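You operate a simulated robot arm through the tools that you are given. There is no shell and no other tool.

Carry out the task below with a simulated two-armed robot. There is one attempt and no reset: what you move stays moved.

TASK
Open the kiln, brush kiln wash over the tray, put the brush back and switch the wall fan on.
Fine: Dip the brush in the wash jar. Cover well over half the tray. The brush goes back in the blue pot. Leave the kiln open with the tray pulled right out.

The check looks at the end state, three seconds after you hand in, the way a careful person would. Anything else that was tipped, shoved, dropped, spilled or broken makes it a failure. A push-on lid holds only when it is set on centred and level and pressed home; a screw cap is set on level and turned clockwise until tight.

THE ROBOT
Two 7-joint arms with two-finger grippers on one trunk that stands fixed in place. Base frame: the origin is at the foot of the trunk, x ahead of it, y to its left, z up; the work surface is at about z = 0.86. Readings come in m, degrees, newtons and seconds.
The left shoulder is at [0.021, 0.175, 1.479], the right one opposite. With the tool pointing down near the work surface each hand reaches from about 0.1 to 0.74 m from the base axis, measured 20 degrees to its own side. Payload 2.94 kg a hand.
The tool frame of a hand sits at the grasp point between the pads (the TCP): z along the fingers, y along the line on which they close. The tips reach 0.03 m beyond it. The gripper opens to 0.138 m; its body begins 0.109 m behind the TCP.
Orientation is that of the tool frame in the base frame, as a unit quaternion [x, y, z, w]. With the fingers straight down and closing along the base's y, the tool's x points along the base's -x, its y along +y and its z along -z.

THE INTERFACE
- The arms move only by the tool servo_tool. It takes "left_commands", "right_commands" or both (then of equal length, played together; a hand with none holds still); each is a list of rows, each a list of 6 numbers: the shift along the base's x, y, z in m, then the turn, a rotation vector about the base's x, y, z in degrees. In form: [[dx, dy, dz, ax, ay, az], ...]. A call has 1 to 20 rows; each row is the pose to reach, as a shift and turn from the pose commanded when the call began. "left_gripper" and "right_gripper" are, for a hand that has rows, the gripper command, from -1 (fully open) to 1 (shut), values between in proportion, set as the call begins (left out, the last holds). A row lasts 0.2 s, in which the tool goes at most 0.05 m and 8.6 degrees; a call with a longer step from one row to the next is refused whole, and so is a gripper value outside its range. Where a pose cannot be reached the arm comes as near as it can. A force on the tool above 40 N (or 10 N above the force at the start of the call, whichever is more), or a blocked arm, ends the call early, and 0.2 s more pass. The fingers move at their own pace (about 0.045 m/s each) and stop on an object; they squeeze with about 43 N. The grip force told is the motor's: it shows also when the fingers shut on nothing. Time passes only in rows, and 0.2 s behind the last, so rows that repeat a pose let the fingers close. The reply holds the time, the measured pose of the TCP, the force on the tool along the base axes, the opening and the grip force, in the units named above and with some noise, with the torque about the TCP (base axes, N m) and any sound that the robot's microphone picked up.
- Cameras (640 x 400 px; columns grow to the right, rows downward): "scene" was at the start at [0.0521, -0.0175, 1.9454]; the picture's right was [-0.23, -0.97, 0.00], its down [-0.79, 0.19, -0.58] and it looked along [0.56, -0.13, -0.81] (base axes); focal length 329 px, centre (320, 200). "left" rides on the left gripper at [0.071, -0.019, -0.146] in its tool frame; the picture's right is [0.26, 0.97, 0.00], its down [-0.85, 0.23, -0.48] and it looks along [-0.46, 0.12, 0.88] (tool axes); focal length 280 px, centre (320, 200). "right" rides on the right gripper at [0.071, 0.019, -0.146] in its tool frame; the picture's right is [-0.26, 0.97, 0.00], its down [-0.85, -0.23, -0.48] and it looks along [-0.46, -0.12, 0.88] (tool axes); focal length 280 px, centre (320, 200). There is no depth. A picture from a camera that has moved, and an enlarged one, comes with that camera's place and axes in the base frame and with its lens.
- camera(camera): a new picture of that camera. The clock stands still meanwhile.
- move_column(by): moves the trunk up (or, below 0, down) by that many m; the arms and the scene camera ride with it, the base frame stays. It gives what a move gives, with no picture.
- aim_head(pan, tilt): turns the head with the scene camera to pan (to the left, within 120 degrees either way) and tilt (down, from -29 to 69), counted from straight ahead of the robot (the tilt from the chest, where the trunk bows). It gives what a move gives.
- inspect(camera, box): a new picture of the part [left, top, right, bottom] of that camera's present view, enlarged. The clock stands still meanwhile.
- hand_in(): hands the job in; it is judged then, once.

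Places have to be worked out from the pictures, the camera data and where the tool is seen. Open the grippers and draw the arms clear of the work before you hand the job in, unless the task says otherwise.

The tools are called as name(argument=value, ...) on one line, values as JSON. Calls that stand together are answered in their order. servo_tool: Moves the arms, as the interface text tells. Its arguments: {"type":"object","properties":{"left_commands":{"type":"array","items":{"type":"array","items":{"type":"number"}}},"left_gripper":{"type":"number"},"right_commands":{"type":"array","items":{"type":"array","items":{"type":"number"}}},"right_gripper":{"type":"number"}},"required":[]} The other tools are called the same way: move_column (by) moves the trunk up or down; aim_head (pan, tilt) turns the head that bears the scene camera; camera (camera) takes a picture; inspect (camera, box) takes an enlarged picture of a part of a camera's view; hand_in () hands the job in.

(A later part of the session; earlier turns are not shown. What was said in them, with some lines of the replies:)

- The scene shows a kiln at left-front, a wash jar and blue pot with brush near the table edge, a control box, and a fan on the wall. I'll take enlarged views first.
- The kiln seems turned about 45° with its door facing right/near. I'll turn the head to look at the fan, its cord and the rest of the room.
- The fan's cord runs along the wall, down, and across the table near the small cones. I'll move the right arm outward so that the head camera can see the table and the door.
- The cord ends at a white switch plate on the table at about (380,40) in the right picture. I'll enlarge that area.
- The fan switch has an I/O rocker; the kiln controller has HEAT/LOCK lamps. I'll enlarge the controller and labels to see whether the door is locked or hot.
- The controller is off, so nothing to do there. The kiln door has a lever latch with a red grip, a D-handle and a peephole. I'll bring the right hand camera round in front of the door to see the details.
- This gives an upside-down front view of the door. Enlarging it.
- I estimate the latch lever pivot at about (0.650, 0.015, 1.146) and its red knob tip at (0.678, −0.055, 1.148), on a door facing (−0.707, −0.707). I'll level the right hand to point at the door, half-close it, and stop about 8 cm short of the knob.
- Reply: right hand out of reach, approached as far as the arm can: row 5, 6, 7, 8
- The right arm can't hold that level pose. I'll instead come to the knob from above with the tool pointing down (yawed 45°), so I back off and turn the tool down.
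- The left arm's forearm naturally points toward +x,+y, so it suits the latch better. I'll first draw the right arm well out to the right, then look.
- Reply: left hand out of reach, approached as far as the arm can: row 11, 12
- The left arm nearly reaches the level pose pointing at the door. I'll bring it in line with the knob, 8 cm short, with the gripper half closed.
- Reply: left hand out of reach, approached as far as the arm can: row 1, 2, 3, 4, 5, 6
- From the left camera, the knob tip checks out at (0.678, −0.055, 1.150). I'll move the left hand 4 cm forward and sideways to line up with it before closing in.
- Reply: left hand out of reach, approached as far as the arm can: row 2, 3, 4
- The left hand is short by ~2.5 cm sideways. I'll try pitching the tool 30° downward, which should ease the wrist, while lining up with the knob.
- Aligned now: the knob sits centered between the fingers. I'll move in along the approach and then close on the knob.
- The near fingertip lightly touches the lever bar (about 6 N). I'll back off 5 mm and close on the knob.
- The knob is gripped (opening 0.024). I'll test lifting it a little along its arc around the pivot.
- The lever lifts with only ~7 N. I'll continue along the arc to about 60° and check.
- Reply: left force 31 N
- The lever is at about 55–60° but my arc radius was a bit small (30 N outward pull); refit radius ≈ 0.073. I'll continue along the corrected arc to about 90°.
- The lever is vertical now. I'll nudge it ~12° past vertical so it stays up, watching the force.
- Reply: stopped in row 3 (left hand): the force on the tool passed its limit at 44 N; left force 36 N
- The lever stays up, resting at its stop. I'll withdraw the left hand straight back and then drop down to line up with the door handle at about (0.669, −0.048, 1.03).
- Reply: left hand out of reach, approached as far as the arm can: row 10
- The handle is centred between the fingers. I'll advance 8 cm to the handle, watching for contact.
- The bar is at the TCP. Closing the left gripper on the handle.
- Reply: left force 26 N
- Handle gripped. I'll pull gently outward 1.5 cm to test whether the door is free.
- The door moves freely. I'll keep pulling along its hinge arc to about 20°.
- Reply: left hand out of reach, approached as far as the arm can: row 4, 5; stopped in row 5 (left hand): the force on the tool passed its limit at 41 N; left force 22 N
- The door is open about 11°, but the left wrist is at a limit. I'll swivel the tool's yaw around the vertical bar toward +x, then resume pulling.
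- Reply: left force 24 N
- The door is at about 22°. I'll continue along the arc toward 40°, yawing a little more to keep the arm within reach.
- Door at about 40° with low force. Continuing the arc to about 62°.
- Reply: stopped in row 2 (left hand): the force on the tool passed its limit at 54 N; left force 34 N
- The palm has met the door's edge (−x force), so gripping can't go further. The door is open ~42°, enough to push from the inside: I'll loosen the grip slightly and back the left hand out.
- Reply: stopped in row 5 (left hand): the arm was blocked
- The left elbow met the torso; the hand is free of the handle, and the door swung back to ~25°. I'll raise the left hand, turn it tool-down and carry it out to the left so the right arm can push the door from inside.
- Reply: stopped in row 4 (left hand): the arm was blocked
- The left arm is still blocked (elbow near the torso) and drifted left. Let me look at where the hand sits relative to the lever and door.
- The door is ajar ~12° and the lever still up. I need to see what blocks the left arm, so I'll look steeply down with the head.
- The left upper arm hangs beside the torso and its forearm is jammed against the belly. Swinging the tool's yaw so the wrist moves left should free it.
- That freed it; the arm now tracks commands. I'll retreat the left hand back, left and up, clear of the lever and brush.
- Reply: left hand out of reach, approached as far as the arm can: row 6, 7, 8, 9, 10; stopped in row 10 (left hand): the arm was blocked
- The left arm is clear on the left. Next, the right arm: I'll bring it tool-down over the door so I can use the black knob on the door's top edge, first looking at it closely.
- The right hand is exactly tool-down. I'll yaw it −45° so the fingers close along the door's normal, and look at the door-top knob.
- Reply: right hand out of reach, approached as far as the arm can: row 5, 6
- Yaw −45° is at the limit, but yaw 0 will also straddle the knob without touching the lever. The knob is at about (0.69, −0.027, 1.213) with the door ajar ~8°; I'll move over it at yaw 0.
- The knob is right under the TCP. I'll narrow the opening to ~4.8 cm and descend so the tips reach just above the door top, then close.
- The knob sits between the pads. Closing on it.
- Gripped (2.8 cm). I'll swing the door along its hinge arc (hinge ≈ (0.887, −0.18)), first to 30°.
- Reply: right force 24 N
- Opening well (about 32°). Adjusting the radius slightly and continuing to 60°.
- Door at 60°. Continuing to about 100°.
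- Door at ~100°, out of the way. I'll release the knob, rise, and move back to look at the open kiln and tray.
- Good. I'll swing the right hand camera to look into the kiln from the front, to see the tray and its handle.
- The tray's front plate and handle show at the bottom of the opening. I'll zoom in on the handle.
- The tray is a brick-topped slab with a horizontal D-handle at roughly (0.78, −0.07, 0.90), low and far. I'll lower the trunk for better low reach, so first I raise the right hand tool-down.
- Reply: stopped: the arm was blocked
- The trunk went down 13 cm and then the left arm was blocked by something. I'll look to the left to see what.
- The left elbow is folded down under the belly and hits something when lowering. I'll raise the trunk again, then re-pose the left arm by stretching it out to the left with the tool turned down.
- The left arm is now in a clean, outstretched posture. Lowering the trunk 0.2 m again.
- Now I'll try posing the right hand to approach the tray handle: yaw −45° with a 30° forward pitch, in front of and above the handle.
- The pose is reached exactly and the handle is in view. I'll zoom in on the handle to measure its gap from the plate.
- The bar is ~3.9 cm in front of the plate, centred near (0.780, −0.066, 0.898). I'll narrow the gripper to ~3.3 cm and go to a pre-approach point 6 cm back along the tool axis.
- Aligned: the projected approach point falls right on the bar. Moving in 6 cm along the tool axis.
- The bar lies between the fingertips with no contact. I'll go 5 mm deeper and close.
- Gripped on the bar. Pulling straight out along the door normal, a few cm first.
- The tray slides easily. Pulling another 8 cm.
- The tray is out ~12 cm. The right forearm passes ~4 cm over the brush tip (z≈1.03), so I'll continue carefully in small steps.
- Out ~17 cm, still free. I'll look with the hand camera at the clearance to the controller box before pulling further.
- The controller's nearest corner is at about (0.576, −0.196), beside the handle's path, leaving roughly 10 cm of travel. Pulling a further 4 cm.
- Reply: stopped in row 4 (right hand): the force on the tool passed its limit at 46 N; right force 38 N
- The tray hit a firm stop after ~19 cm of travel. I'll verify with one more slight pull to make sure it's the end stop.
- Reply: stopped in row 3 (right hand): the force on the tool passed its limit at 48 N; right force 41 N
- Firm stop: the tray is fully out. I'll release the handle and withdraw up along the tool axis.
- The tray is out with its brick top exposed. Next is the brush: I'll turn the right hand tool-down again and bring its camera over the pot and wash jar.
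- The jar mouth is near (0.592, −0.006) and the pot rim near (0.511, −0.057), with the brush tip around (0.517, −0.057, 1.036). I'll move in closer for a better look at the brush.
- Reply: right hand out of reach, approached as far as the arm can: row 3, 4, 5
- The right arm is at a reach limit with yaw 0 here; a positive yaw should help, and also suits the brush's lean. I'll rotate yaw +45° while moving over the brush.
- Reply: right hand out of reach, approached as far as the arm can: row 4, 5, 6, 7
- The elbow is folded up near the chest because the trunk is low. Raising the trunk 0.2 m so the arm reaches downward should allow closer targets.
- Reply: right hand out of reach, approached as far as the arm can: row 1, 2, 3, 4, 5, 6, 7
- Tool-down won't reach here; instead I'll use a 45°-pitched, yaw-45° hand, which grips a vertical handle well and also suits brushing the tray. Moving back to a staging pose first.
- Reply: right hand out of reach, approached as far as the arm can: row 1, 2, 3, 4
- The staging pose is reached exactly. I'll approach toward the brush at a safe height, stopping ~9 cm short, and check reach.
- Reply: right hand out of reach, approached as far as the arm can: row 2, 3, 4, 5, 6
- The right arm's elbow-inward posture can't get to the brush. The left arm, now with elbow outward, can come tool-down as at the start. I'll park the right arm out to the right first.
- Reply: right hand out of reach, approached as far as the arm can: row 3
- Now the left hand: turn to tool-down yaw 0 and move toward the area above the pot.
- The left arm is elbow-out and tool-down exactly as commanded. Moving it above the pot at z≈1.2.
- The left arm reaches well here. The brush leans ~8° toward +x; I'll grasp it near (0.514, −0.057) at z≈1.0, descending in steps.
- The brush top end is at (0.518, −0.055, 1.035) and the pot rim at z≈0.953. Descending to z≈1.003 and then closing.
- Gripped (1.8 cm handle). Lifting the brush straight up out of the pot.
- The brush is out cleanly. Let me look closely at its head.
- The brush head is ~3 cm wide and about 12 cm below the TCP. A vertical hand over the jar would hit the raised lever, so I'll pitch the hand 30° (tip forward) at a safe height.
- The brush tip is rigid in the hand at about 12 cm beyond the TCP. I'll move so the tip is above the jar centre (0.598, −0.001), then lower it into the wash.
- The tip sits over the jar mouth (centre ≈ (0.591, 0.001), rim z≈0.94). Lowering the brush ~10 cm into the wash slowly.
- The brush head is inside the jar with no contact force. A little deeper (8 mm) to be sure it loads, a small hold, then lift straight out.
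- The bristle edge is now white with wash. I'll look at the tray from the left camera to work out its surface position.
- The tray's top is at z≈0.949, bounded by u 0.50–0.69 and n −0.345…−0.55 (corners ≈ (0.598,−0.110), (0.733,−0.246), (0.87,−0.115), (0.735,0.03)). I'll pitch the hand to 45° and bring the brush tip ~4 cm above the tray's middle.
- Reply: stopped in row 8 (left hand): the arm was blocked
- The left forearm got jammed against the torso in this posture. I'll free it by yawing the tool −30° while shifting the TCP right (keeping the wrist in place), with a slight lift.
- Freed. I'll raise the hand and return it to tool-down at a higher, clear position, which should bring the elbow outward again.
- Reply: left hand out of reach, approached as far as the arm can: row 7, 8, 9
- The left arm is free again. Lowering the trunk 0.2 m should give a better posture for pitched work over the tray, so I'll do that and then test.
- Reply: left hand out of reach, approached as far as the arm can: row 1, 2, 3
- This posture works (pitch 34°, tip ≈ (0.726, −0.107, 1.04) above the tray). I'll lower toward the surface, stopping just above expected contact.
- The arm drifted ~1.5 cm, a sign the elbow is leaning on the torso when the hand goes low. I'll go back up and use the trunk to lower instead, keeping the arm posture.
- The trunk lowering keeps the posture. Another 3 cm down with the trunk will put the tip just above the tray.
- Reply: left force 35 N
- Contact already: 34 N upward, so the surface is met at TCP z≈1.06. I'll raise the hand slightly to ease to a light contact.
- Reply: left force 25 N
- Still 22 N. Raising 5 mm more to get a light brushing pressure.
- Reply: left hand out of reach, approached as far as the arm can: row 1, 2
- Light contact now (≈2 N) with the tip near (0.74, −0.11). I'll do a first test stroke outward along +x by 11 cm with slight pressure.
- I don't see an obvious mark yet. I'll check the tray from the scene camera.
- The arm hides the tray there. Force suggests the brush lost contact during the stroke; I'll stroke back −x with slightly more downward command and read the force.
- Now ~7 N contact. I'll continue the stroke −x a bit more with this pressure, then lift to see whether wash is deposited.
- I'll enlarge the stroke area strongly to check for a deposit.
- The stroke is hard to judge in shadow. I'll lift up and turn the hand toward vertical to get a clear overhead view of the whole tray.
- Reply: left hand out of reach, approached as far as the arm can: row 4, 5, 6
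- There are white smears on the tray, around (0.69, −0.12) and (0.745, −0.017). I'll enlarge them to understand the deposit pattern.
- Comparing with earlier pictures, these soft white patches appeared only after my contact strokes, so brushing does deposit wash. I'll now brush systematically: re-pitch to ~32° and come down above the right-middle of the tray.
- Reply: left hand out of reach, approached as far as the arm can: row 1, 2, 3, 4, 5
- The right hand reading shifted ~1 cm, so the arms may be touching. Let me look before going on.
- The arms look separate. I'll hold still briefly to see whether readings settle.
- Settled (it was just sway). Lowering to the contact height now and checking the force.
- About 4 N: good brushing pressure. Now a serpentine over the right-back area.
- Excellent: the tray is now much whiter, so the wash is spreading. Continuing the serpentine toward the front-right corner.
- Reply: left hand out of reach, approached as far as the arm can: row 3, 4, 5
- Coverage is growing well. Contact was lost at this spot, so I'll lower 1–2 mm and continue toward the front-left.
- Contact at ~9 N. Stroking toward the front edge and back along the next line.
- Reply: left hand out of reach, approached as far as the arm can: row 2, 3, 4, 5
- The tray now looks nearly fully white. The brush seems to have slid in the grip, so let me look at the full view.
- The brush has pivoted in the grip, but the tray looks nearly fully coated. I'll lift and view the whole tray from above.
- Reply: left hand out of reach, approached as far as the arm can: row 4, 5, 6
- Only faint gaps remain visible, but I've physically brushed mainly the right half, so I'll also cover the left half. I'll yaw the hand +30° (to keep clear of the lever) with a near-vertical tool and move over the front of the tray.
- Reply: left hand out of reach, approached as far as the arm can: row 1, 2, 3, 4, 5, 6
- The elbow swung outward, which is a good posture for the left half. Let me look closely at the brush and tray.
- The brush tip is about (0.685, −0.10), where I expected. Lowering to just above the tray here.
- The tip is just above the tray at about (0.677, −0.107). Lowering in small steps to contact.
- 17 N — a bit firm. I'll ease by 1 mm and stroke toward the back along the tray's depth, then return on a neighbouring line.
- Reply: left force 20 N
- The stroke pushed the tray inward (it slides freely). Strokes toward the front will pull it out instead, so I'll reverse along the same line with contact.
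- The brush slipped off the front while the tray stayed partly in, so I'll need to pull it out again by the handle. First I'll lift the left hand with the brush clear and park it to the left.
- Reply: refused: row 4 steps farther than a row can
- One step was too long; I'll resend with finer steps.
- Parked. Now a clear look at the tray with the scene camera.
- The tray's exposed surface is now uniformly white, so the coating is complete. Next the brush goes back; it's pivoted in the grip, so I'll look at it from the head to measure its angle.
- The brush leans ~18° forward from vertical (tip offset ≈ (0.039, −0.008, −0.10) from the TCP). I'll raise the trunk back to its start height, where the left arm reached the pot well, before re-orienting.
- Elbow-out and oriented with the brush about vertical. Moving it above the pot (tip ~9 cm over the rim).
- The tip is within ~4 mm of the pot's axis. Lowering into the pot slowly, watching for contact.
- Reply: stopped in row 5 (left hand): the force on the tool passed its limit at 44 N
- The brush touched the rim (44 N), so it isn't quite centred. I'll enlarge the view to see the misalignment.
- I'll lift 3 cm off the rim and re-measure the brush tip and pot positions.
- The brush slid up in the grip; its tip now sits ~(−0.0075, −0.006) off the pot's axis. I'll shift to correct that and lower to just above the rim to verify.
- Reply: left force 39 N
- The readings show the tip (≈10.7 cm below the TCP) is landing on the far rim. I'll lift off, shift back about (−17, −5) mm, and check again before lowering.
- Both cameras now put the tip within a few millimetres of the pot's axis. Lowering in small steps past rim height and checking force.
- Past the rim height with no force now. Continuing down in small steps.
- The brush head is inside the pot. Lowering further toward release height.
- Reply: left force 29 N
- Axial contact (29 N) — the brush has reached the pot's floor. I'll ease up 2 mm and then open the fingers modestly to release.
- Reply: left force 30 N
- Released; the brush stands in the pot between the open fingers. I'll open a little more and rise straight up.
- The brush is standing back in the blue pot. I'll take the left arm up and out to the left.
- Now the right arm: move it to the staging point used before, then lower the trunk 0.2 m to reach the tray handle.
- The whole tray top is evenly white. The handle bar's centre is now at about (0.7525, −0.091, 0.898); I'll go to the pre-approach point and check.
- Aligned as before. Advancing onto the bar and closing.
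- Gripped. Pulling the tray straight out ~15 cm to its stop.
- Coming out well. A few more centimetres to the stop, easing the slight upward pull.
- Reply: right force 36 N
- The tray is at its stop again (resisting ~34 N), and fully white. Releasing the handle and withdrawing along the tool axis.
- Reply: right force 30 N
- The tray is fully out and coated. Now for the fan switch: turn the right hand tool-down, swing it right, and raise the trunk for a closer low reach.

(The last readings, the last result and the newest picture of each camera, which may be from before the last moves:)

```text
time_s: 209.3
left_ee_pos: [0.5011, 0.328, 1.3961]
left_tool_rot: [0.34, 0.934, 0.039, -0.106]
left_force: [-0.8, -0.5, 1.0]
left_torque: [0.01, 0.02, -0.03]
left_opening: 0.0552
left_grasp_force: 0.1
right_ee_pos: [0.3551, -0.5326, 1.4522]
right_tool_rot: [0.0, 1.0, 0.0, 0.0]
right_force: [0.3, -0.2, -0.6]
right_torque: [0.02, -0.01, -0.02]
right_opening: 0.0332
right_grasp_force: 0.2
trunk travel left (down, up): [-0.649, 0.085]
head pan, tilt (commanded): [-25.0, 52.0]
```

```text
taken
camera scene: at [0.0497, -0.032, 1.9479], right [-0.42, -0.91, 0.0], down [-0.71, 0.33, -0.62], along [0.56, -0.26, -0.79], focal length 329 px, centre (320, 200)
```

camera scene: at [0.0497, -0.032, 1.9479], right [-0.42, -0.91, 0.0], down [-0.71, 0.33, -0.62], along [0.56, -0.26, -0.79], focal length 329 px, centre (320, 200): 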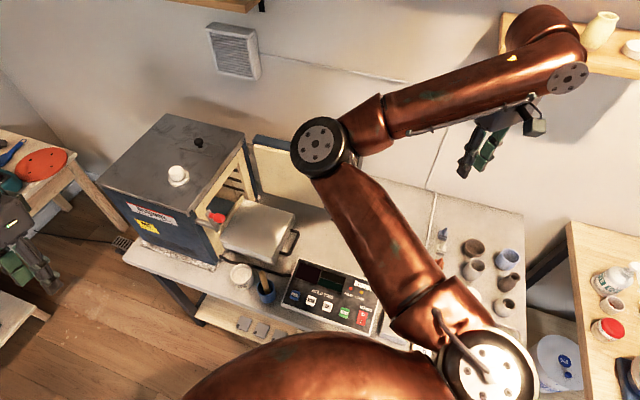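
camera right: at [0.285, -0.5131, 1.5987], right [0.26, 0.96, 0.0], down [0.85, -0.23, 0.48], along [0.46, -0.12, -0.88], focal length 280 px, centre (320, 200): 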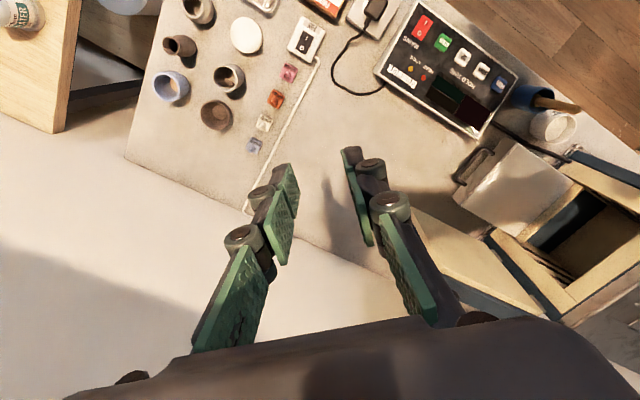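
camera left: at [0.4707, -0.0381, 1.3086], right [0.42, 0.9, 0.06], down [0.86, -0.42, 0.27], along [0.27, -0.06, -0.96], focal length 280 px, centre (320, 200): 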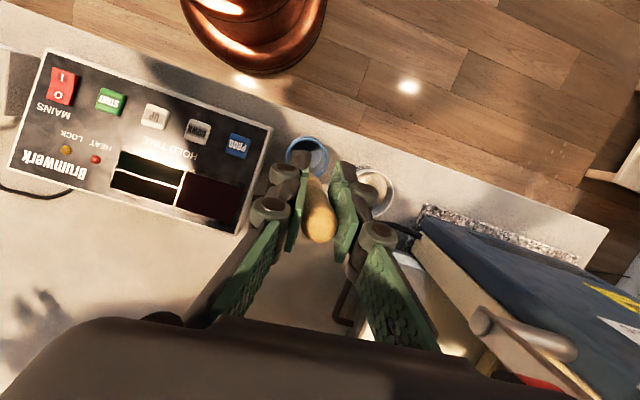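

Now I'll zoom on the fan switch from the right camera.

inspect(camera="right", box=[270, 0, 350, 80])

```text
5.00 times, centred on (310, 40) of right
camera zoom: at [0.285, -0.5131, 1.5987], right [0.26, 0.96, 0.0], down [0.85, -0.23, 0.48], along [0.46, -0.12, -0.88], focal length 1402 px, centre (370, 1000)
```

zoom: 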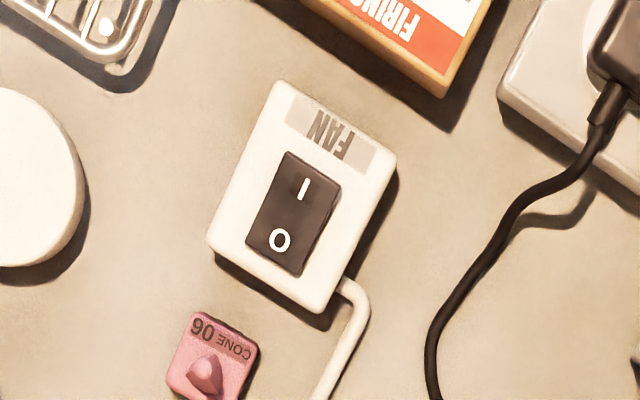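

The rocker's I end is at about (0.255, −0.531) and the O end at (0.278, −0.555). I'll raise the trunk a bit for near reach, close the fingers, and move above the I end.

move_column(by=0.08)

servo_tool(right_commands=[[-0.013, 0.001, -0.04, 0, 0, 0], [-0.026, 0.002, -0.08, 0, 0, 0], [-0.039, 0.003, -0.12, 0, 0, 0], [-0.052, 0.004, -0.16, 0, 0, 0], [-0.065, 0.004, -0.2, 0, 0, 0], [-0.078, 0.005, -0.24, 0, 0, 0], [-0.091, 0.005, -0.28, 0, 0, 0], [-0.104, 0.0056, -0.32, 0, 0, 0], [-0.104, 0.0056, -0.36, 0, 0, 0]], right_gripper=1.0)

camera(camera="right")

aim_head(pan=-60, tilt=60)

camera(camera="scene")

```text
time_s: 210.4
left_ee_pos: [0.5015, 0.3291, 1.4771]
left_tool_rot: [0.341, 0.933, 0.04, -0.104]
left_force: [-0.2, -0.6, -0.7]
left_torque: [0.0, -0.01, 0.02]
left_opening: 0.0552
left_grasp_force: 0.0
right_ee_pos: [0.3558, -0.5319, 1.5311]
right_tool_rot: [0.001, 1.0, 0.0, 0.001]
right_force: [-0.8, -0.5, 0.4]
right_torque: [0.0, -0.02, 0.0]
right_opening: 0.0332
right_grasp_force: 0.0
trunk travel left (down, up): [-0.729, 0.005]
head pan, tilt (commanded): [-25.0, 52.0]
```

```text
time_s: 212.4
left_ee_pos: [0.502, 0.3271, 1.4769]
left_tool_rot: [0.342, 0.933, 0.039, -0.103]
left_force: [0.1, -1.2, -0.4]
left_torque: [0.0, -0.01, 0.01]
left_opening: 0.0549
left_grasp_force: 0.0
right_ee_pos: [0.2509, -0.5263, 1.1717]
right_tool_rot: [0.0, 1.0, 0.0, 0.001]
right_force: [-0.9, -0.3, -0.9]
right_torque: [-0.01, -0.03, 0.06]
right_opening: 0.0002
right_grasp_force: 28.6
trunk travel left (down, up): [-0.729, 0.005]
head pan, tilt (commanded): [-25.0, 52.0]
```

```text
taken
camera right: at [0.18, -0.5076, 1.3182], right [0.26, 0.97, 0.0], down [0.85, -0.23, 0.48], along [0.46, -0.12, -0.88], focal length 280 px, centre (320, 200)
```

right: 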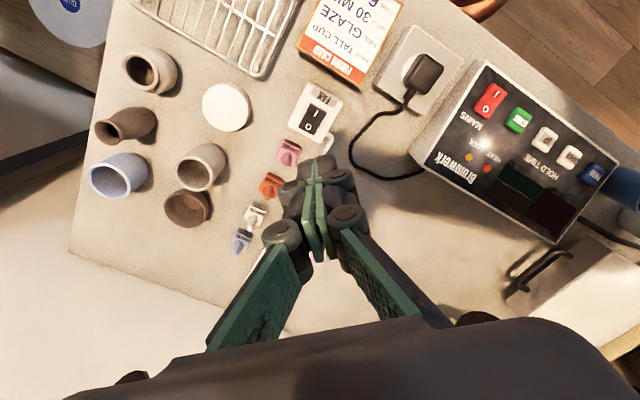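

```text
time_s: 213.5
left_ee_pos: [0.502, 0.3284, 1.476]
left_tool_rot: [0.342, 0.933, 0.039, -0.104]
left_force: [0.3, 0.5, -0.1]
left_torque: [-0.02, -0.02, 0.0]
left_opening: 0.0553
left_grasp_force: 0.2
right_ee_pos: [0.2518, -0.5261, 1.1723]
right_tool_rot: [0.0, 1.0, 0.0, 0.001]
right_force: [-0.1, -0.3, -0.6]
right_torque: [-0.02, 0.0, -0.01]
right_opening: 0.0001
right_grasp_force: 28.7
trunk travel left (down, up): [-0.729, 0.005]
head pan, tilt (commanded): [-60.0, 60.0]
```

```text
taken
camera scene: at [0.0129, -0.0578, 2.018], right [-0.87, -0.5, 0.0], down [-0.43, 0.75, -0.5], along [0.25, -0.43, -0.87], focal length 329 px, centre (320, 200)
```

scene: 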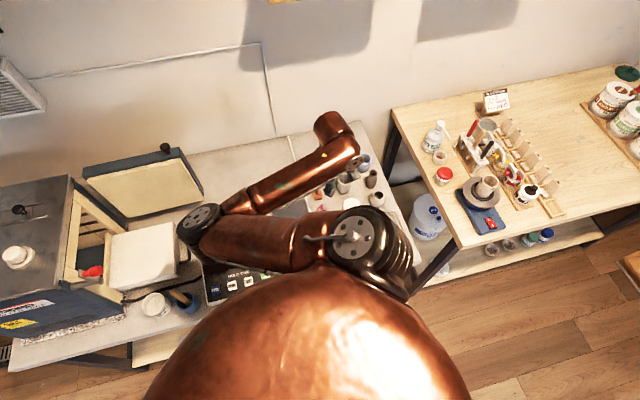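

Good reach. Zooming to refine the switch position relative to the fingertips.

inspect(camera="right", box=[260, 60, 380, 200])

```text
2.86 times, centred on (320, 130) of right
camera zoom: at [0.18, -0.5075, 1.3191], right [0.26, 0.97, 0.0], down [0.85, -0.23, 0.48], along [0.46, -0.12, -0.88], focal length 801 px, centre (320, 400)
```

zoom: 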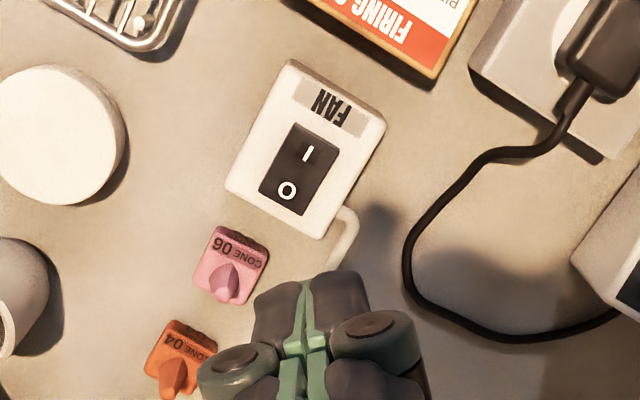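

The I end is raised at z≈0.91 under the fingertips' position. Descending to ~3 cm above it.

servo_tool(right_commands=[[0.001, -0.001, -0.04, 0, 0, 0], [0.001, -0.001, -0.08, 0, 0, 0], [0.001, -0.001, -0.12, 0, 0, 0], [0.001, -0.001, -0.16, 0, 0, 0], [0.001, -0.001, -0.195, 0, 0, 0]])

inspect(camera="right", box=[260, 60, 380, 230])

```text
time_s: 214.7
left_ee_pos: [0.5021, 0.3275, 1.4768]
left_tool_rot: [0.342, 0.933, 0.039, -0.103]
left_force: [-0.2, 0.5, -0.1]
left_torque: [-0.01, 0.02, 0.02]
left_opening: 0.0553
left_grasp_force: 0.0
right_ee_pos: [0.2527, -0.5271, 0.9763]
right_tool_rot: [-0.001, 1.0, -0.001, 0.001]
right_force: [0.3, -0.7, 0.3]
right_torque: [0.0, 0.04, 0.0]
right_opening: 0.0002
right_grasp_force: 28.1
trunk travel left (down, up): [-0.729, 0.005]
head pan, tilt (commanded): [-60.0, 60.0]
```

```text
2.35 times, centred on (320, 145) of right
camera zoom: at [0.1812, -0.5084, 1.1233], right [0.26, 0.96, 0.0], down [0.85, -0.23, 0.48], along [0.46, -0.12, -0.88], focal length 660 px, centre (320, 329)
```

zoom: 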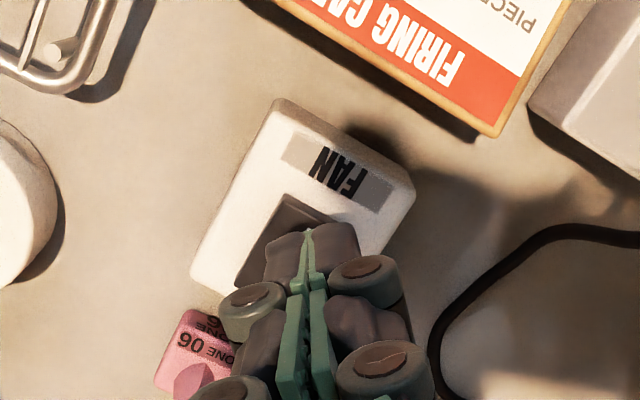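

The projected contact point falls just inside the I edge of the rocker. Pressing down in small steps while monitoring force and sound.

servo_tool(right_commands=[[0, 0, -0.01, 0, 0, 0], [0, 0, -0.02, 0, 0, 0], [0, 0, -0.026, 0, 0, 0], [0, 0, -0.03, 0, 0, 0]])

```text
time_s: 215.7
left_ee_pos: [0.5012, 0.3279, 1.4776]
left_tool_rot: [0.341, 0.933, 0.039, -0.104]
left_force: [0.8, -0.2, 0.1]
left_torque: [0.01, 0.01, 0.01]
left_opening: 0.055
left_grasp_force: 0.0
right_ee_pos: [0.2509, -0.5275, 0.9477]
right_tool_rot: [0.0, 1.0, -0.001, -0.001]
right_force: [0.7, 0.9, 0.1]
right_torque: [0.0, 0.03, -0.01]
right_opening: 0.0
right_grasp_force: 28.9
trunk travel left (down, up): [-0.729, 0.005]
head pan, tilt (commanded): [-60.0, 60.0]
```

servo_tool(right_commands=[[0, 0, -0.004, 0, 0, 0], [0, 0, -0.008, 0, 0, 0], [0, 0, -0.012, 0, 0, 0], [0, 0, -0.016, 0, 0, 0]])

inspect(camera="right", box=[260, 60, 380, 230])

```text
time_s: 216.7
left_ee_pos: [0.5014, 0.3277, 1.4779]
left_tool_rot: [0.341, 0.934, 0.039, -0.104]
left_force: [0.5, -0.7, 0.1]
left_torque: [-0.01, 0.01, 0.03]
left_opening: 0.0552
left_grasp_force: 0.1
right_ee_pos: [0.2521, -0.5265, 0.9323]
right_tool_rot: [0.0, 1.0, 0.0, 0.001]
right_force: [0.6, 0.7, 1.2]
right_torque: [-0.01, -0.01, 0.0]
right_opening: 0.0
right_grasp_force: 28.7
trunk travel left (down, up): [-0.729, 0.005]
head pan, tilt (commanded): [-60.0, 60.0]
```

```text
2.35 times, centred on (320, 145) of right
camera zoom: at [0.1814, -0.5079, 1.0779], right [0.26, 0.96, 0.0], down [0.85, -0.23, 0.48], along [0.46, -0.12, -0.88], focal length 660 px, centre (320, 329)
```

zoom: 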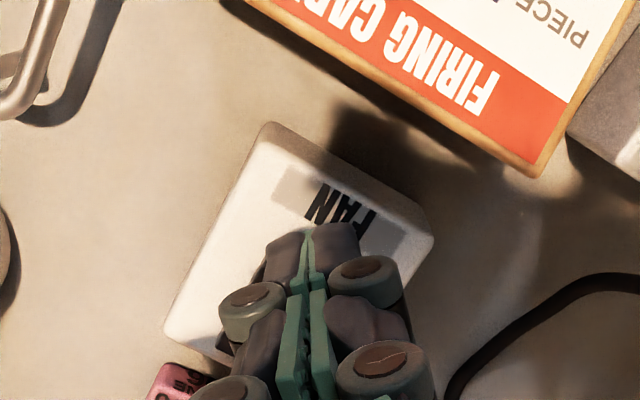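

No contact yet; the tips are right at the rocker's I edge. I'll shift 4 mm inward and continue pressing in small steps.

servo_tool(right_commands=[[0.003, -0.003, 0.002, 0, 0, 0], [0.003, -0.003, -0.003, 0, 0, 0], [0.003, -0.003, -0.006, 0, 0, 0], [0.003, -0.003, -0.009, 0, 0, 0]])

```text
time_s: 217.6
left_ee_pos: [0.5006, 0.3301, 1.4767]
left_tool_rot: [0.342, 0.933, 0.038, -0.104]
left_force: [0.3, -0.3, 0.0]
left_torque: [0.04, 0.05, 0.02]
left_opening: 0.0552
left_grasp_force: 0.0
right_ee_pos: [0.2557, -0.5288, 0.9297]
right_tool_rot: [0.001, 1.0, -0.002, 0.003]
right_force: [-7.7, 15.0, 31.3]
right_torque: [0.21, -0.16, 0.15]
right_opening: 0.0001
right_grasp_force: 28.8
trunk travel left (down, up): [-0.729, 0.005]
head pan, tilt (commanded): [-60.0, 60.0]
stopped in row 4 (right hand): the force on the tool passed its limit at 46 N (the readings are from after the stop); the commanded pose is now the measured one
```

46 N contact at tip z≈0.90. I'll lift and check the rocker's state.

servo_tool(right_commands=[[0, 0, 0.02, 0, 0, 0], [0, 0, 0.05, 0, 0, 0], [0, 0, 0.09, 0, 0, 0], [0.0, 0.0, 0.13, 0, 0, 0], [0.0, 0.0, 0.17, 0, 0, 0], [0.0, 0.0, 0.21, 0, 0, 0]])

inspect(camera="right", box=[270, 70, 370, 170])

aim_head(pan=-15, tilt=30)

camera(camera="scene")

```text
time_s: 219.0
left_ee_pos: [0.5024, 0.3277, 1.4773]
left_tool_rot: [0.342, 0.933, 0.039, -0.104]
left_force: [-0.3, 1.0, 0.4]
left_torque: [0.04, 0.02, -0.03]
left_opening: 0.0553
left_grasp_force: 0.0
right_ee_pos: [0.2559, -0.532, 1.1364]
right_tool_rot: [0.001, 1.0, -0.002, 0.001]
right_force: [-0.1, 0.5, 0.0]
right_torque: [0.01, -0.01, 0.02]
right_opening: 0.0001
right_grasp_force: 28.2
trunk travel left (down, up): [-0.729, 0.005]
head pan, tilt (commanded): [-60.0, 60.0]
```

```text
4.00 times, centred on (320, 120) of right
camera zoom: at [0.1851, -0.5127, 1.283], right [0.26, 0.96, 0.0], down [0.85, -0.23, 0.48], along [0.46, -0.13, -0.88], focal length 1122 px, centre (320, 520)
```

zoom: 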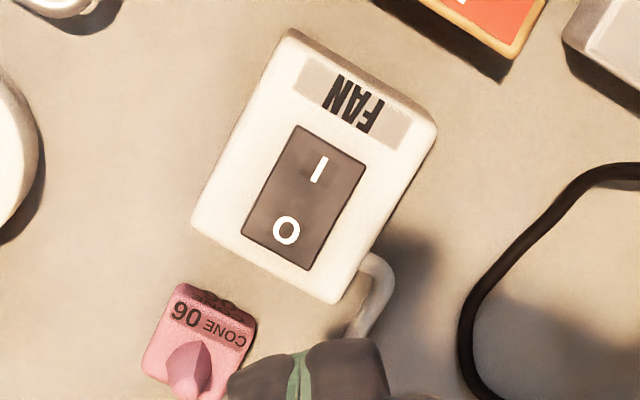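

```text
time_s: 220.2
left_ee_pos: [0.5023, 0.3281, 1.4774]
left_tool_rot: [0.342, 0.933, 0.039, -0.104]
left_force: [-0.5, 0.2, 0.9]
left_torque: [0.03, 0.01, 0.0]
left_opening: 0.0552
left_grasp_force: 0.1
right_ee_pos: [0.2561, -0.5318, 1.1363]
right_tool_rot: [0.001, 1.0, -0.003, 0.002]
right_force: [-0.8, 0.9, -0.2]
right_torque: [-0.01, -0.03, 0.0]
right_opening: 0.0
right_grasp_force: 28.3
trunk travel left (down, up): [-0.729, 0.005]
head pan, tilt (commanded): [-15.0, 30.0]
```

```text
taken
camera scene: at [0.0669, -0.0236, 2.06], right [-0.26, -0.97, 0.0], down [-0.48, 0.13, -0.87], along [0.84, -0.22, -0.5], focal length 329 px, centre (320, 200)
```

scene: 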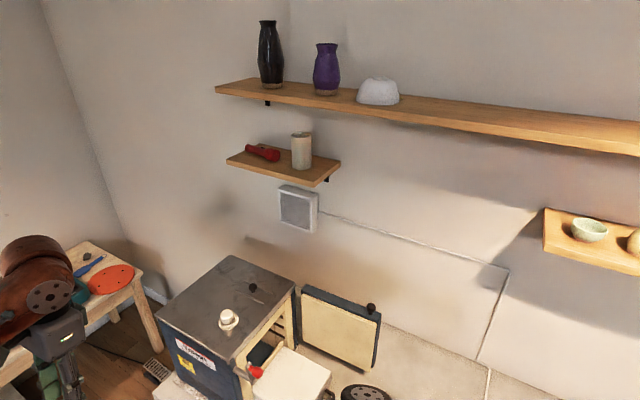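

No sound was reported. I'll check the fan and the rocker more closely.

inspect(camera="scene", box=[265, 170, 335, 240])

inspect(camera="right", box=[295, 95, 345, 145])

```text
5.71 times, centred on (300, 205) of scene
camera zoom: at [0.0669, -0.0236, 2.06], right [-0.26, -0.97, 0.0], down [-0.48, 0.13, -0.87], along [0.84, -0.22, -0.5], focal length 1882 px, centre (434, 171)
```

zoom: 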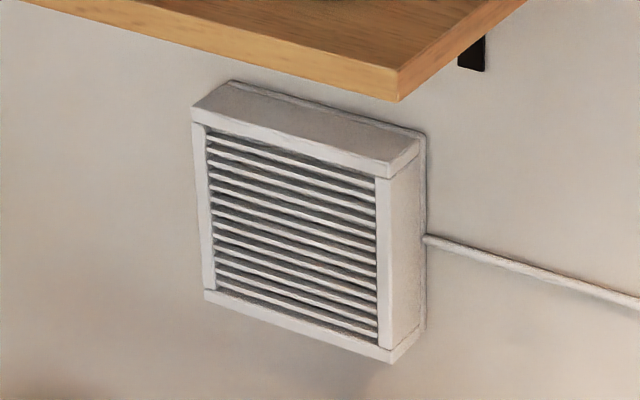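

```text
8.00 times, centred on (320, 120) of right
camera zoom: at [0.1851, -0.5127, 1.2824], right [0.26, 0.96, 0.0], down [0.85, -0.23, 0.48], along [0.46, -0.13, -0.88], focal length 2243 px, centre (320, 840)
```

zoom: 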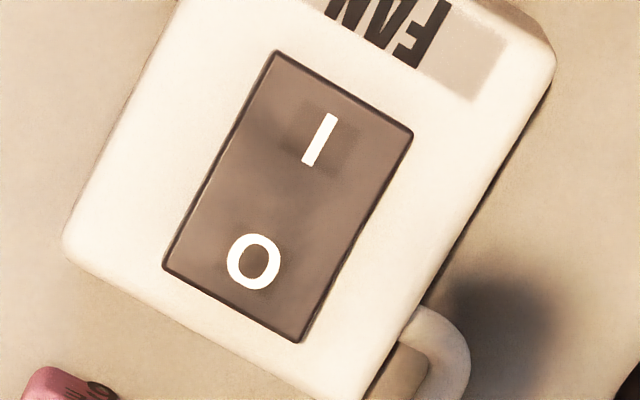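

The rocker face looks brighter than before, which suggests it tipped. I'll return the camera to exactly the pose of my earlier pre-press close-up for a direct comparison.

servo_tool(right_commands=[[0.0124, 0, 0.0395, 0, 0, 0], [0.0248, 0, 0.079, 0, 0, 0], [0.0372, 0, 0.1185, 0, 0, 0], [0.0496, 0, 0.158, 0, 0, 0], [0.062, 0, 0.1975, 0, 0, 0], [0.0743, 0, 0.237, 0, 0, 0], [0.0867, 0, 0.2765, 0, 0, 0], [0.0991, -0.0006, 0.316, 0, 0, 0]])

inspect(camera="right", box=[270, 0, 350, 80])

```text
time_s: 221.9
left_ee_pos: [0.502, 0.3287, 1.4772]
left_tool_rot: [0.342, 0.933, 0.039, -0.104]
left_force: [-0.3, -0.7, 0.7]
left_torque: [0.02, 0.02, 0.0]
left_opening: 0.055
left_grasp_force: 0.2
right_ee_pos: [0.3531, -0.5329, 1.4529]
right_tool_rot: [0.0, 1.0, -0.002, 0.001]
right_force: [0.5, 0.4, 0.4]
right_torque: [0.0, -0.02, 0.01]
right_opening: 0.0002
right_grasp_force: 28.4
trunk travel left (down, up): [-0.729, 0.005]
head pan, tilt (commanded): [-15.0, 30.0]
```

```text
5.00 times, centred on (310, 40) of right
camera zoom: at [0.2834, -0.5132, 1.5992], right [0.26, 0.96, 0.0], down [0.85, -0.23, 0.48], along [0.46, -0.13, -0.88], focal length 1402 px, centre (370, 1000)
```

zoom: 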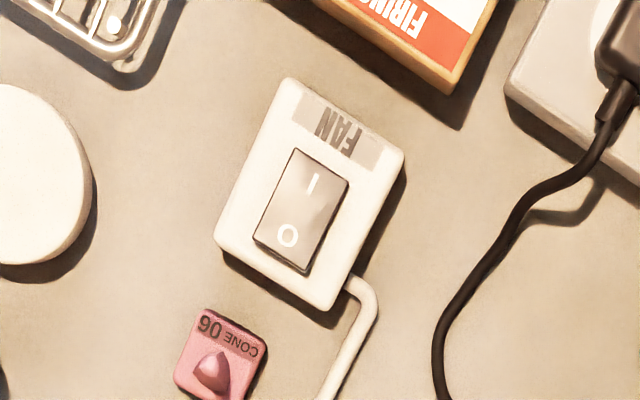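

The rocker's reflection and edge shading have flipped: the O end now stands proud, so the I side is pressed. I'll restore the trunk height and repeat the initial fan view for comparison.

move_column(by=-0.079)

aim_head(pan=-30, tilt=55)

inspect(camera="scene", box=[140, 0, 260, 80])

camera(camera="scene")

```text
time_s: 223.1
left_ee_pos: [0.5011, 0.3278, 1.3979]
left_tool_rot: [0.342, 0.933, 0.039, -0.104]
left_force: [-0.4, 0.0, -0.9]
left_torque: [0.0, -0.01, -0.01]
left_opening: 0.0551
left_grasp_force: 0.2
right_ee_pos: [0.3549, -0.5323, 1.3735]
right_tool_rot: [0.001, 1.0, -0.003, 0.001]
right_force: [0.6, -0.2, 0.2]
right_torque: [0.04, 0.0, 0.0]
right_opening: 0.0001
right_grasp_force: 28.0
trunk travel left (down, up): [-0.65, 0.084]
head pan, tilt (commanded): [-15.0, 30.0]
```

```text
time_s: 224.0
left_ee_pos: [0.5017, 0.3276, 1.3976]
left_tool_rot: [0.341, 0.933, 0.039, -0.103]
left_force: [-0.4, 0.3, -0.4]
left_torque: [-0.02, 0.0, 0.04]
left_opening: 0.0551
left_grasp_force: 0.1
right_ee_pos: [0.3547, -0.5319, 1.3729]
right_tool_rot: [0.001, 1.0, -0.003, 0.002]
right_force: [0.9, -0.3, 0.0]
right_torque: [-0.04, -0.01, 0.02]
right_opening: 0.0003
right_grasp_force: 28.7
trunk travel left (down, up): [-0.65, 0.084]
head pan, tilt (commanded): [-30.0, 55.0]
```

```text
5.00 times, centred on (200, 40) of scene
camera zoom: at [0.0441, -0.0361, 1.9452], right [-0.5, -0.87, 0.0], down [-0.71, 0.41, -0.57], along [0.5, -0.29, -0.82], focal length 1646 px, centre (920, 1000)
```

zoom: 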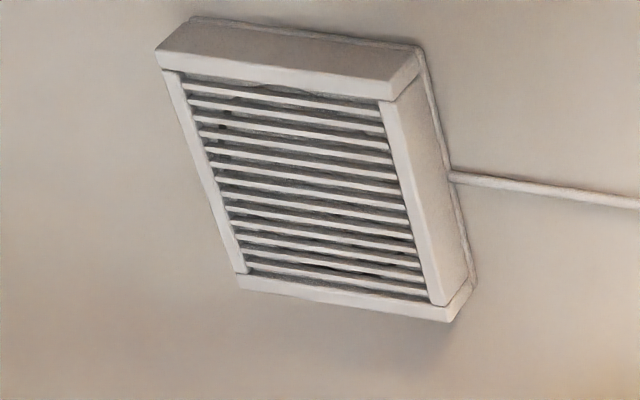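

```text
taken
camera scene: at [0.0441, -0.0361, 1.9452], right [-0.5, -0.87, 0.0], down [-0.71, 0.41, -0.57], along [0.5, -0.29, -0.82], focal length 329 px, centre (320, 200)
```

scene: 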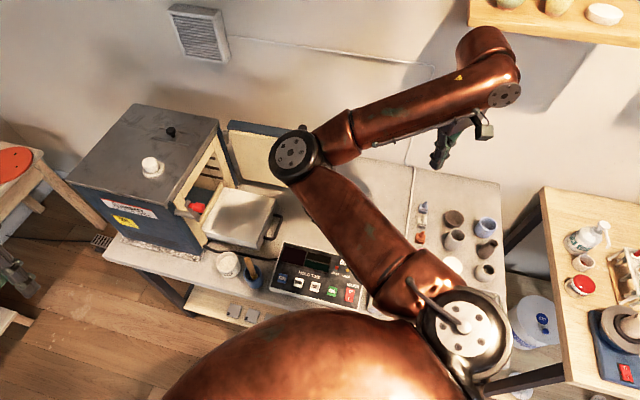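

I'll compare two enlarged views of the fan a moment apart to see whether anything moves behind the louvers, and open the right gripper meanwhile.

inspect(camera="scene", box=[168, 12, 228, 62])

servo_tool(right_commands=[[0, -0.01, 0, 0, 0, 0], [0, -0.02, 0, 0, 0, 0], [0, -0.03, 0, 0, 0, 0]], right_gripper=-1.0)

inspect(camera="scene", box=[168, 12, 228, 62])

```text
8.00 times, centred on (198, 37) of scene
camera zoom: at [0.0441, -0.0361, 1.9452], right [-0.5, -0.87, 0.0], down [-0.71, 0.41, -0.57], along [0.5, -0.29, -0.82], focal length 2634 px, centre (1296, 1504)
```

zoom: 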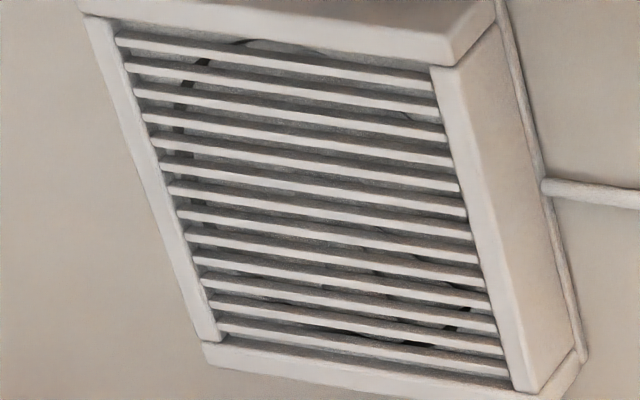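

```text
time_s: 224.8
left_ee_pos: [0.501, 0.3267, 1.3979]
left_tool_rot: [0.342, 0.933, 0.039, -0.104]
left_force: [0.5, -0.9, -0.1]
left_torque: [0.02, -0.01, 0.0]
left_opening: 0.0552
left_grasp_force: 0.0
right_ee_pos: [0.3551, -0.5625, 1.3721]
right_tool_rot: [0.001, 1.0, -0.002, 0.002]
right_force: [0.5, -0.6, 0.5]
right_torque: [0.0, 0.0, 0.0]
right_opening: 0.0707
right_grasp_force: 0.1
trunk travel left (down, up): [-0.65, 0.084]
head pan, tilt (commanded): [-30.0, 55.0]
```

```text
8.00 times, centred on (198, 37) of scene
camera zoom: at [0.0437, -0.0367, 1.9452], right [-0.5, -0.87, 0.0], down [-0.71, 0.41, -0.57], along [0.5, -0.29, -0.82], focal length 2634 px, centre (1296, 1504)
```

zoom: 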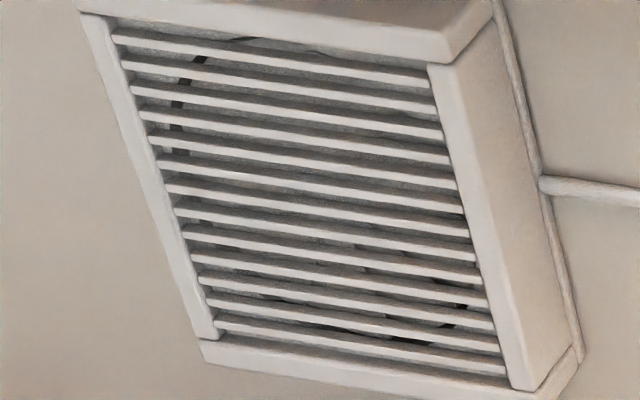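

There seem to be subtle changes behind the louvers. I'll zoom further at two instants to be sure.

inspect(camera="scene", box=[180, 25, 220, 58])

servo_tool(right_commands=[[0, -0.02, 0, 0, 0, 0]])

inspect(camera="scene", box=[180, 25, 220, 58])

servo_tool(right_commands=[[0, -0.02, 0, 0, 0, 0], [0, -0.03, 0, 0, 0, 0]])

inspect(camera="scene", box=[180, 25, 220, 58])

```text
12.12 times, centred on (200, 42) of scene
camera zoom: at [0.0437, -0.0367, 1.9452], right [-0.5, -0.87, 0.0], down [-0.71, 0.41, -0.57], along [0.5, -0.29, -0.82], focal length 3991 px, centre (1774, 2121)
```

zoom: 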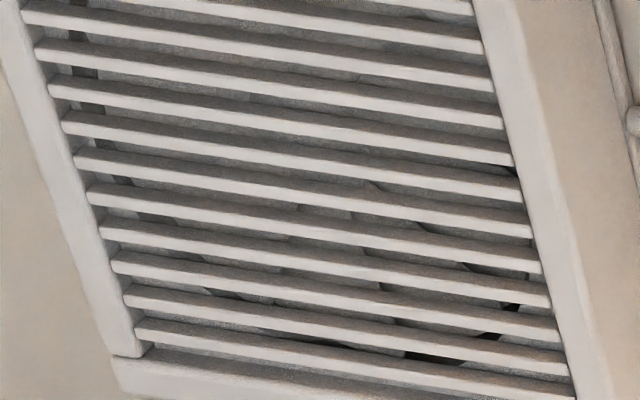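

```text
time_s: 225.2
left_ee_pos: [0.5007, 0.3259, 1.3976]
left_tool_rot: [0.341, 0.933, 0.039, -0.105]
left_force: [-0.1, -0.3, 0.1]
left_torque: [0.02, -0.01, -0.03]
left_opening: 0.0553
left_grasp_force: 0.0
right_ee_pos: [0.3557, -0.5844, 1.3703]
right_tool_rot: [0.001, 1.0, -0.002, 0.002]
right_force: [0.0, 0.2, -0.1]
right_torque: [0.05, -0.01, 0.02]
right_opening: 0.1084
right_grasp_force: 0.0
trunk travel left (down, up): [-0.65, 0.084]
head pan, tilt (commanded): [-30.0, 55.0]
```

```text
12.12 times, centred on (200, 42) of scene
camera zoom: at [0.0438, -0.0385, 1.9451], right [-0.5, -0.87, 0.0], down [-0.71, 0.41, -0.57], along [0.5, -0.29, -0.82], focal length 3991 px, centre (1774, 2121)
```

zoom: 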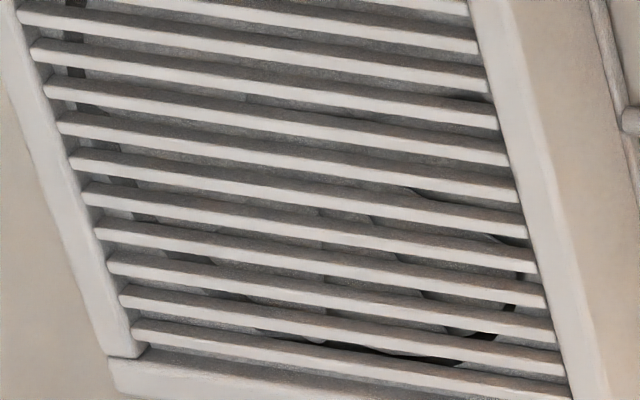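

```text
time_s: 225.8
left_ee_pos: [0.5015, 0.3262, 1.3989]
left_tool_rot: [0.341, 0.933, 0.039, -0.104]
left_force: [0.1, -0.4, -0.8]
left_torque: [0.04, -0.03, 0.01]
left_opening: 0.055
left_grasp_force: 0.1
right_ee_pos: [0.3549, -0.6142, 1.3715]
right_tool_rot: [0.002, 1.0, -0.002, 0.003]
right_force: [-0.4, -0.3, 0.2]
right_torque: [0.03, 0.02, -0.01]
right_opening: 0.1381
right_grasp_force: 0.0
trunk travel left (down, up): [-0.65, 0.084]
head pan, tilt (commanded): [-30.0, 55.0]
```

```text
12.12 times, centred on (200, 42) of scene
camera zoom: at [0.0437, -0.0378, 1.9451], right [-0.5, -0.87, 0.0], down [-0.71, 0.41, -0.57], along [0.5, -0.29, -0.82], focal length 3991 px, centre (1774, 2121)
```

zoom: 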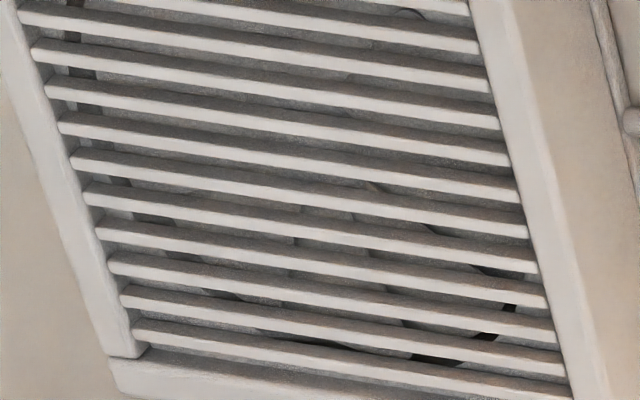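

The blade pattern changes between instants, so the fan is running. Now I'll open the left gripper, draw both arms clear, and do a final check.

servo_tool(left_commands=[[0, 0.02, 0.01, 0, 0, 0], [0, 0.04, 0.02, 0, 0, 0], [0, 0.06, 0.03, 0, 0, 0], [0, 0.08, 0.04, 0, 0, 0], [0, 0.1, 0.05, 0, 0, 0]], right_commands=[[-0.005, -0.01, 0.01, 0, 0, 0], [-0.01, -0.02, 0.02, 0, 0, 0], [-0.015, -0.03, 0.03, 0, 0, 0], [-0.02, -0.04, 0.04, 0, 0, 0], [-0.02, -0.05, 0.05, 0, 0, 0]], left_gripper=-1.0, right_gripper=-1.0)

inspect(camera="scene", box=[60, 90, 300, 300])

inspect(camera="scene", box=[200, 180, 390, 320])

camera(camera="right")

```text
time_s: 227.0
left_ee_pos: [0.5002, 0.4276, 1.4489]
left_tool_rot: [0.341, 0.934, 0.039, -0.103]
left_force: [0.1, 0.2, -0.2]
left_torque: [-0.02, 0.0, -0.01]
left_opening: 0.1381
left_grasp_force: 0.0
right_ee_pos: [0.3361, -0.6615, 1.4234]
right_tool_rot: [0.001, 1.0, -0.003, 0.002]
right_force: [0.2, -0.7, 0.5]
right_torque: [0.01, 0.01, 0.01]
right_opening: 0.1381
right_grasp_force: 0.1
trunk travel left (down, up): [-0.65, 0.084]
head pan, tilt (commanded): [-30.0, 55.0]
```

```text
1.90 times, centred on (180, 195) of scene
camera zoom: at [0.0433, -0.0362, 1.9452], right [-0.5, -0.87, 0.0], down [-0.71, 0.41, -0.57], along [0.5, -0.29, -0.82], focal length 627 px, centre (587, 210)
```

zoom: 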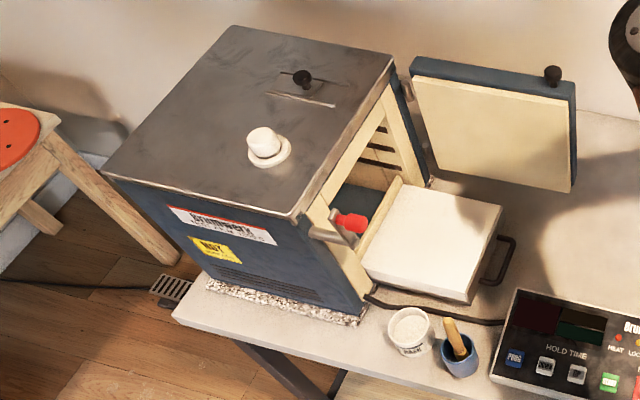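

```text
2.86 times, centred on (295, 250) of scene
camera zoom: at [0.0433, -0.0362, 1.9452], right [-0.5, -0.87, 0.0], down [-0.71, 0.41, -0.57], along [0.5, -0.29, -0.82], focal length 941 px, centre (391, 57)
```

zoom: 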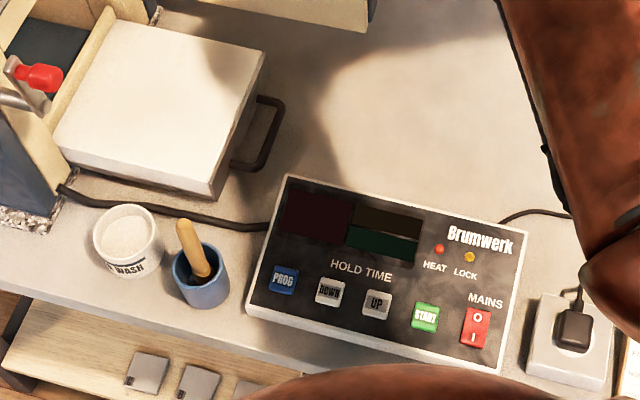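

```text
taken
camera right: at [0.2637, -0.6429, 1.5696], right [0.26, 0.96, 0.0], down [0.85, -0.23, 0.48], along [0.46, -0.13, -0.88], focal length 280 px, centre (320, 200)
```

right: 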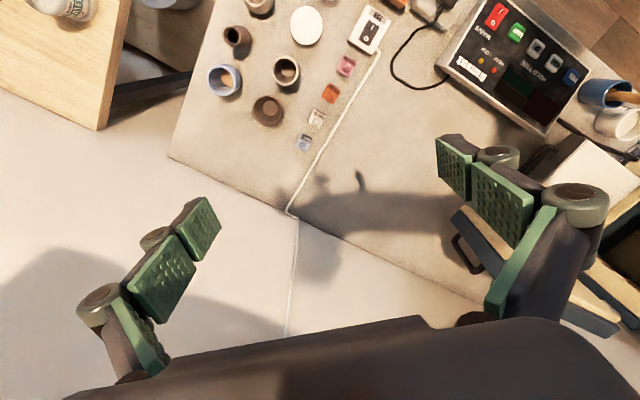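

Final state checks out: the door is open, the tray is fully out (front edge at n≈−0.34) and coated, the brush is in the blue pot, the fan is running, both grippers are open and the arms are clear. Handing in.

hand_in()

```text
The job is handed in.
```

The job is handed in. I don't have the checker's verdict.

- **Kiln:** I lifted the latch lever and swung the door open to about 100°. The tray is pulled out to its end stop.
- **Wash:** I dipped the brush in the wash jar and brushed the tray. In the last pictures its whole top looks evenly white. My strokes mostly covered the right half and one line on the left, so that coverage is judged from the pictures, not from stroke paths.
- **Tray pushed in once:** One stroke pushed the tray most of the way back into the kiln. I pulled it out by the handle again afterwards.
- **Brush:** It is standing back in the blue pot. It touched the pot's rim twice on the way in, but the pot stayed upright.
- **Fan:** I pressed the I side of the fan switch. The blades were at different positions between pictures taken moments apart, so the fan is running.

I saw nothing tipped, spilled or broken. Both grippers are open and the arms are clear of the work.
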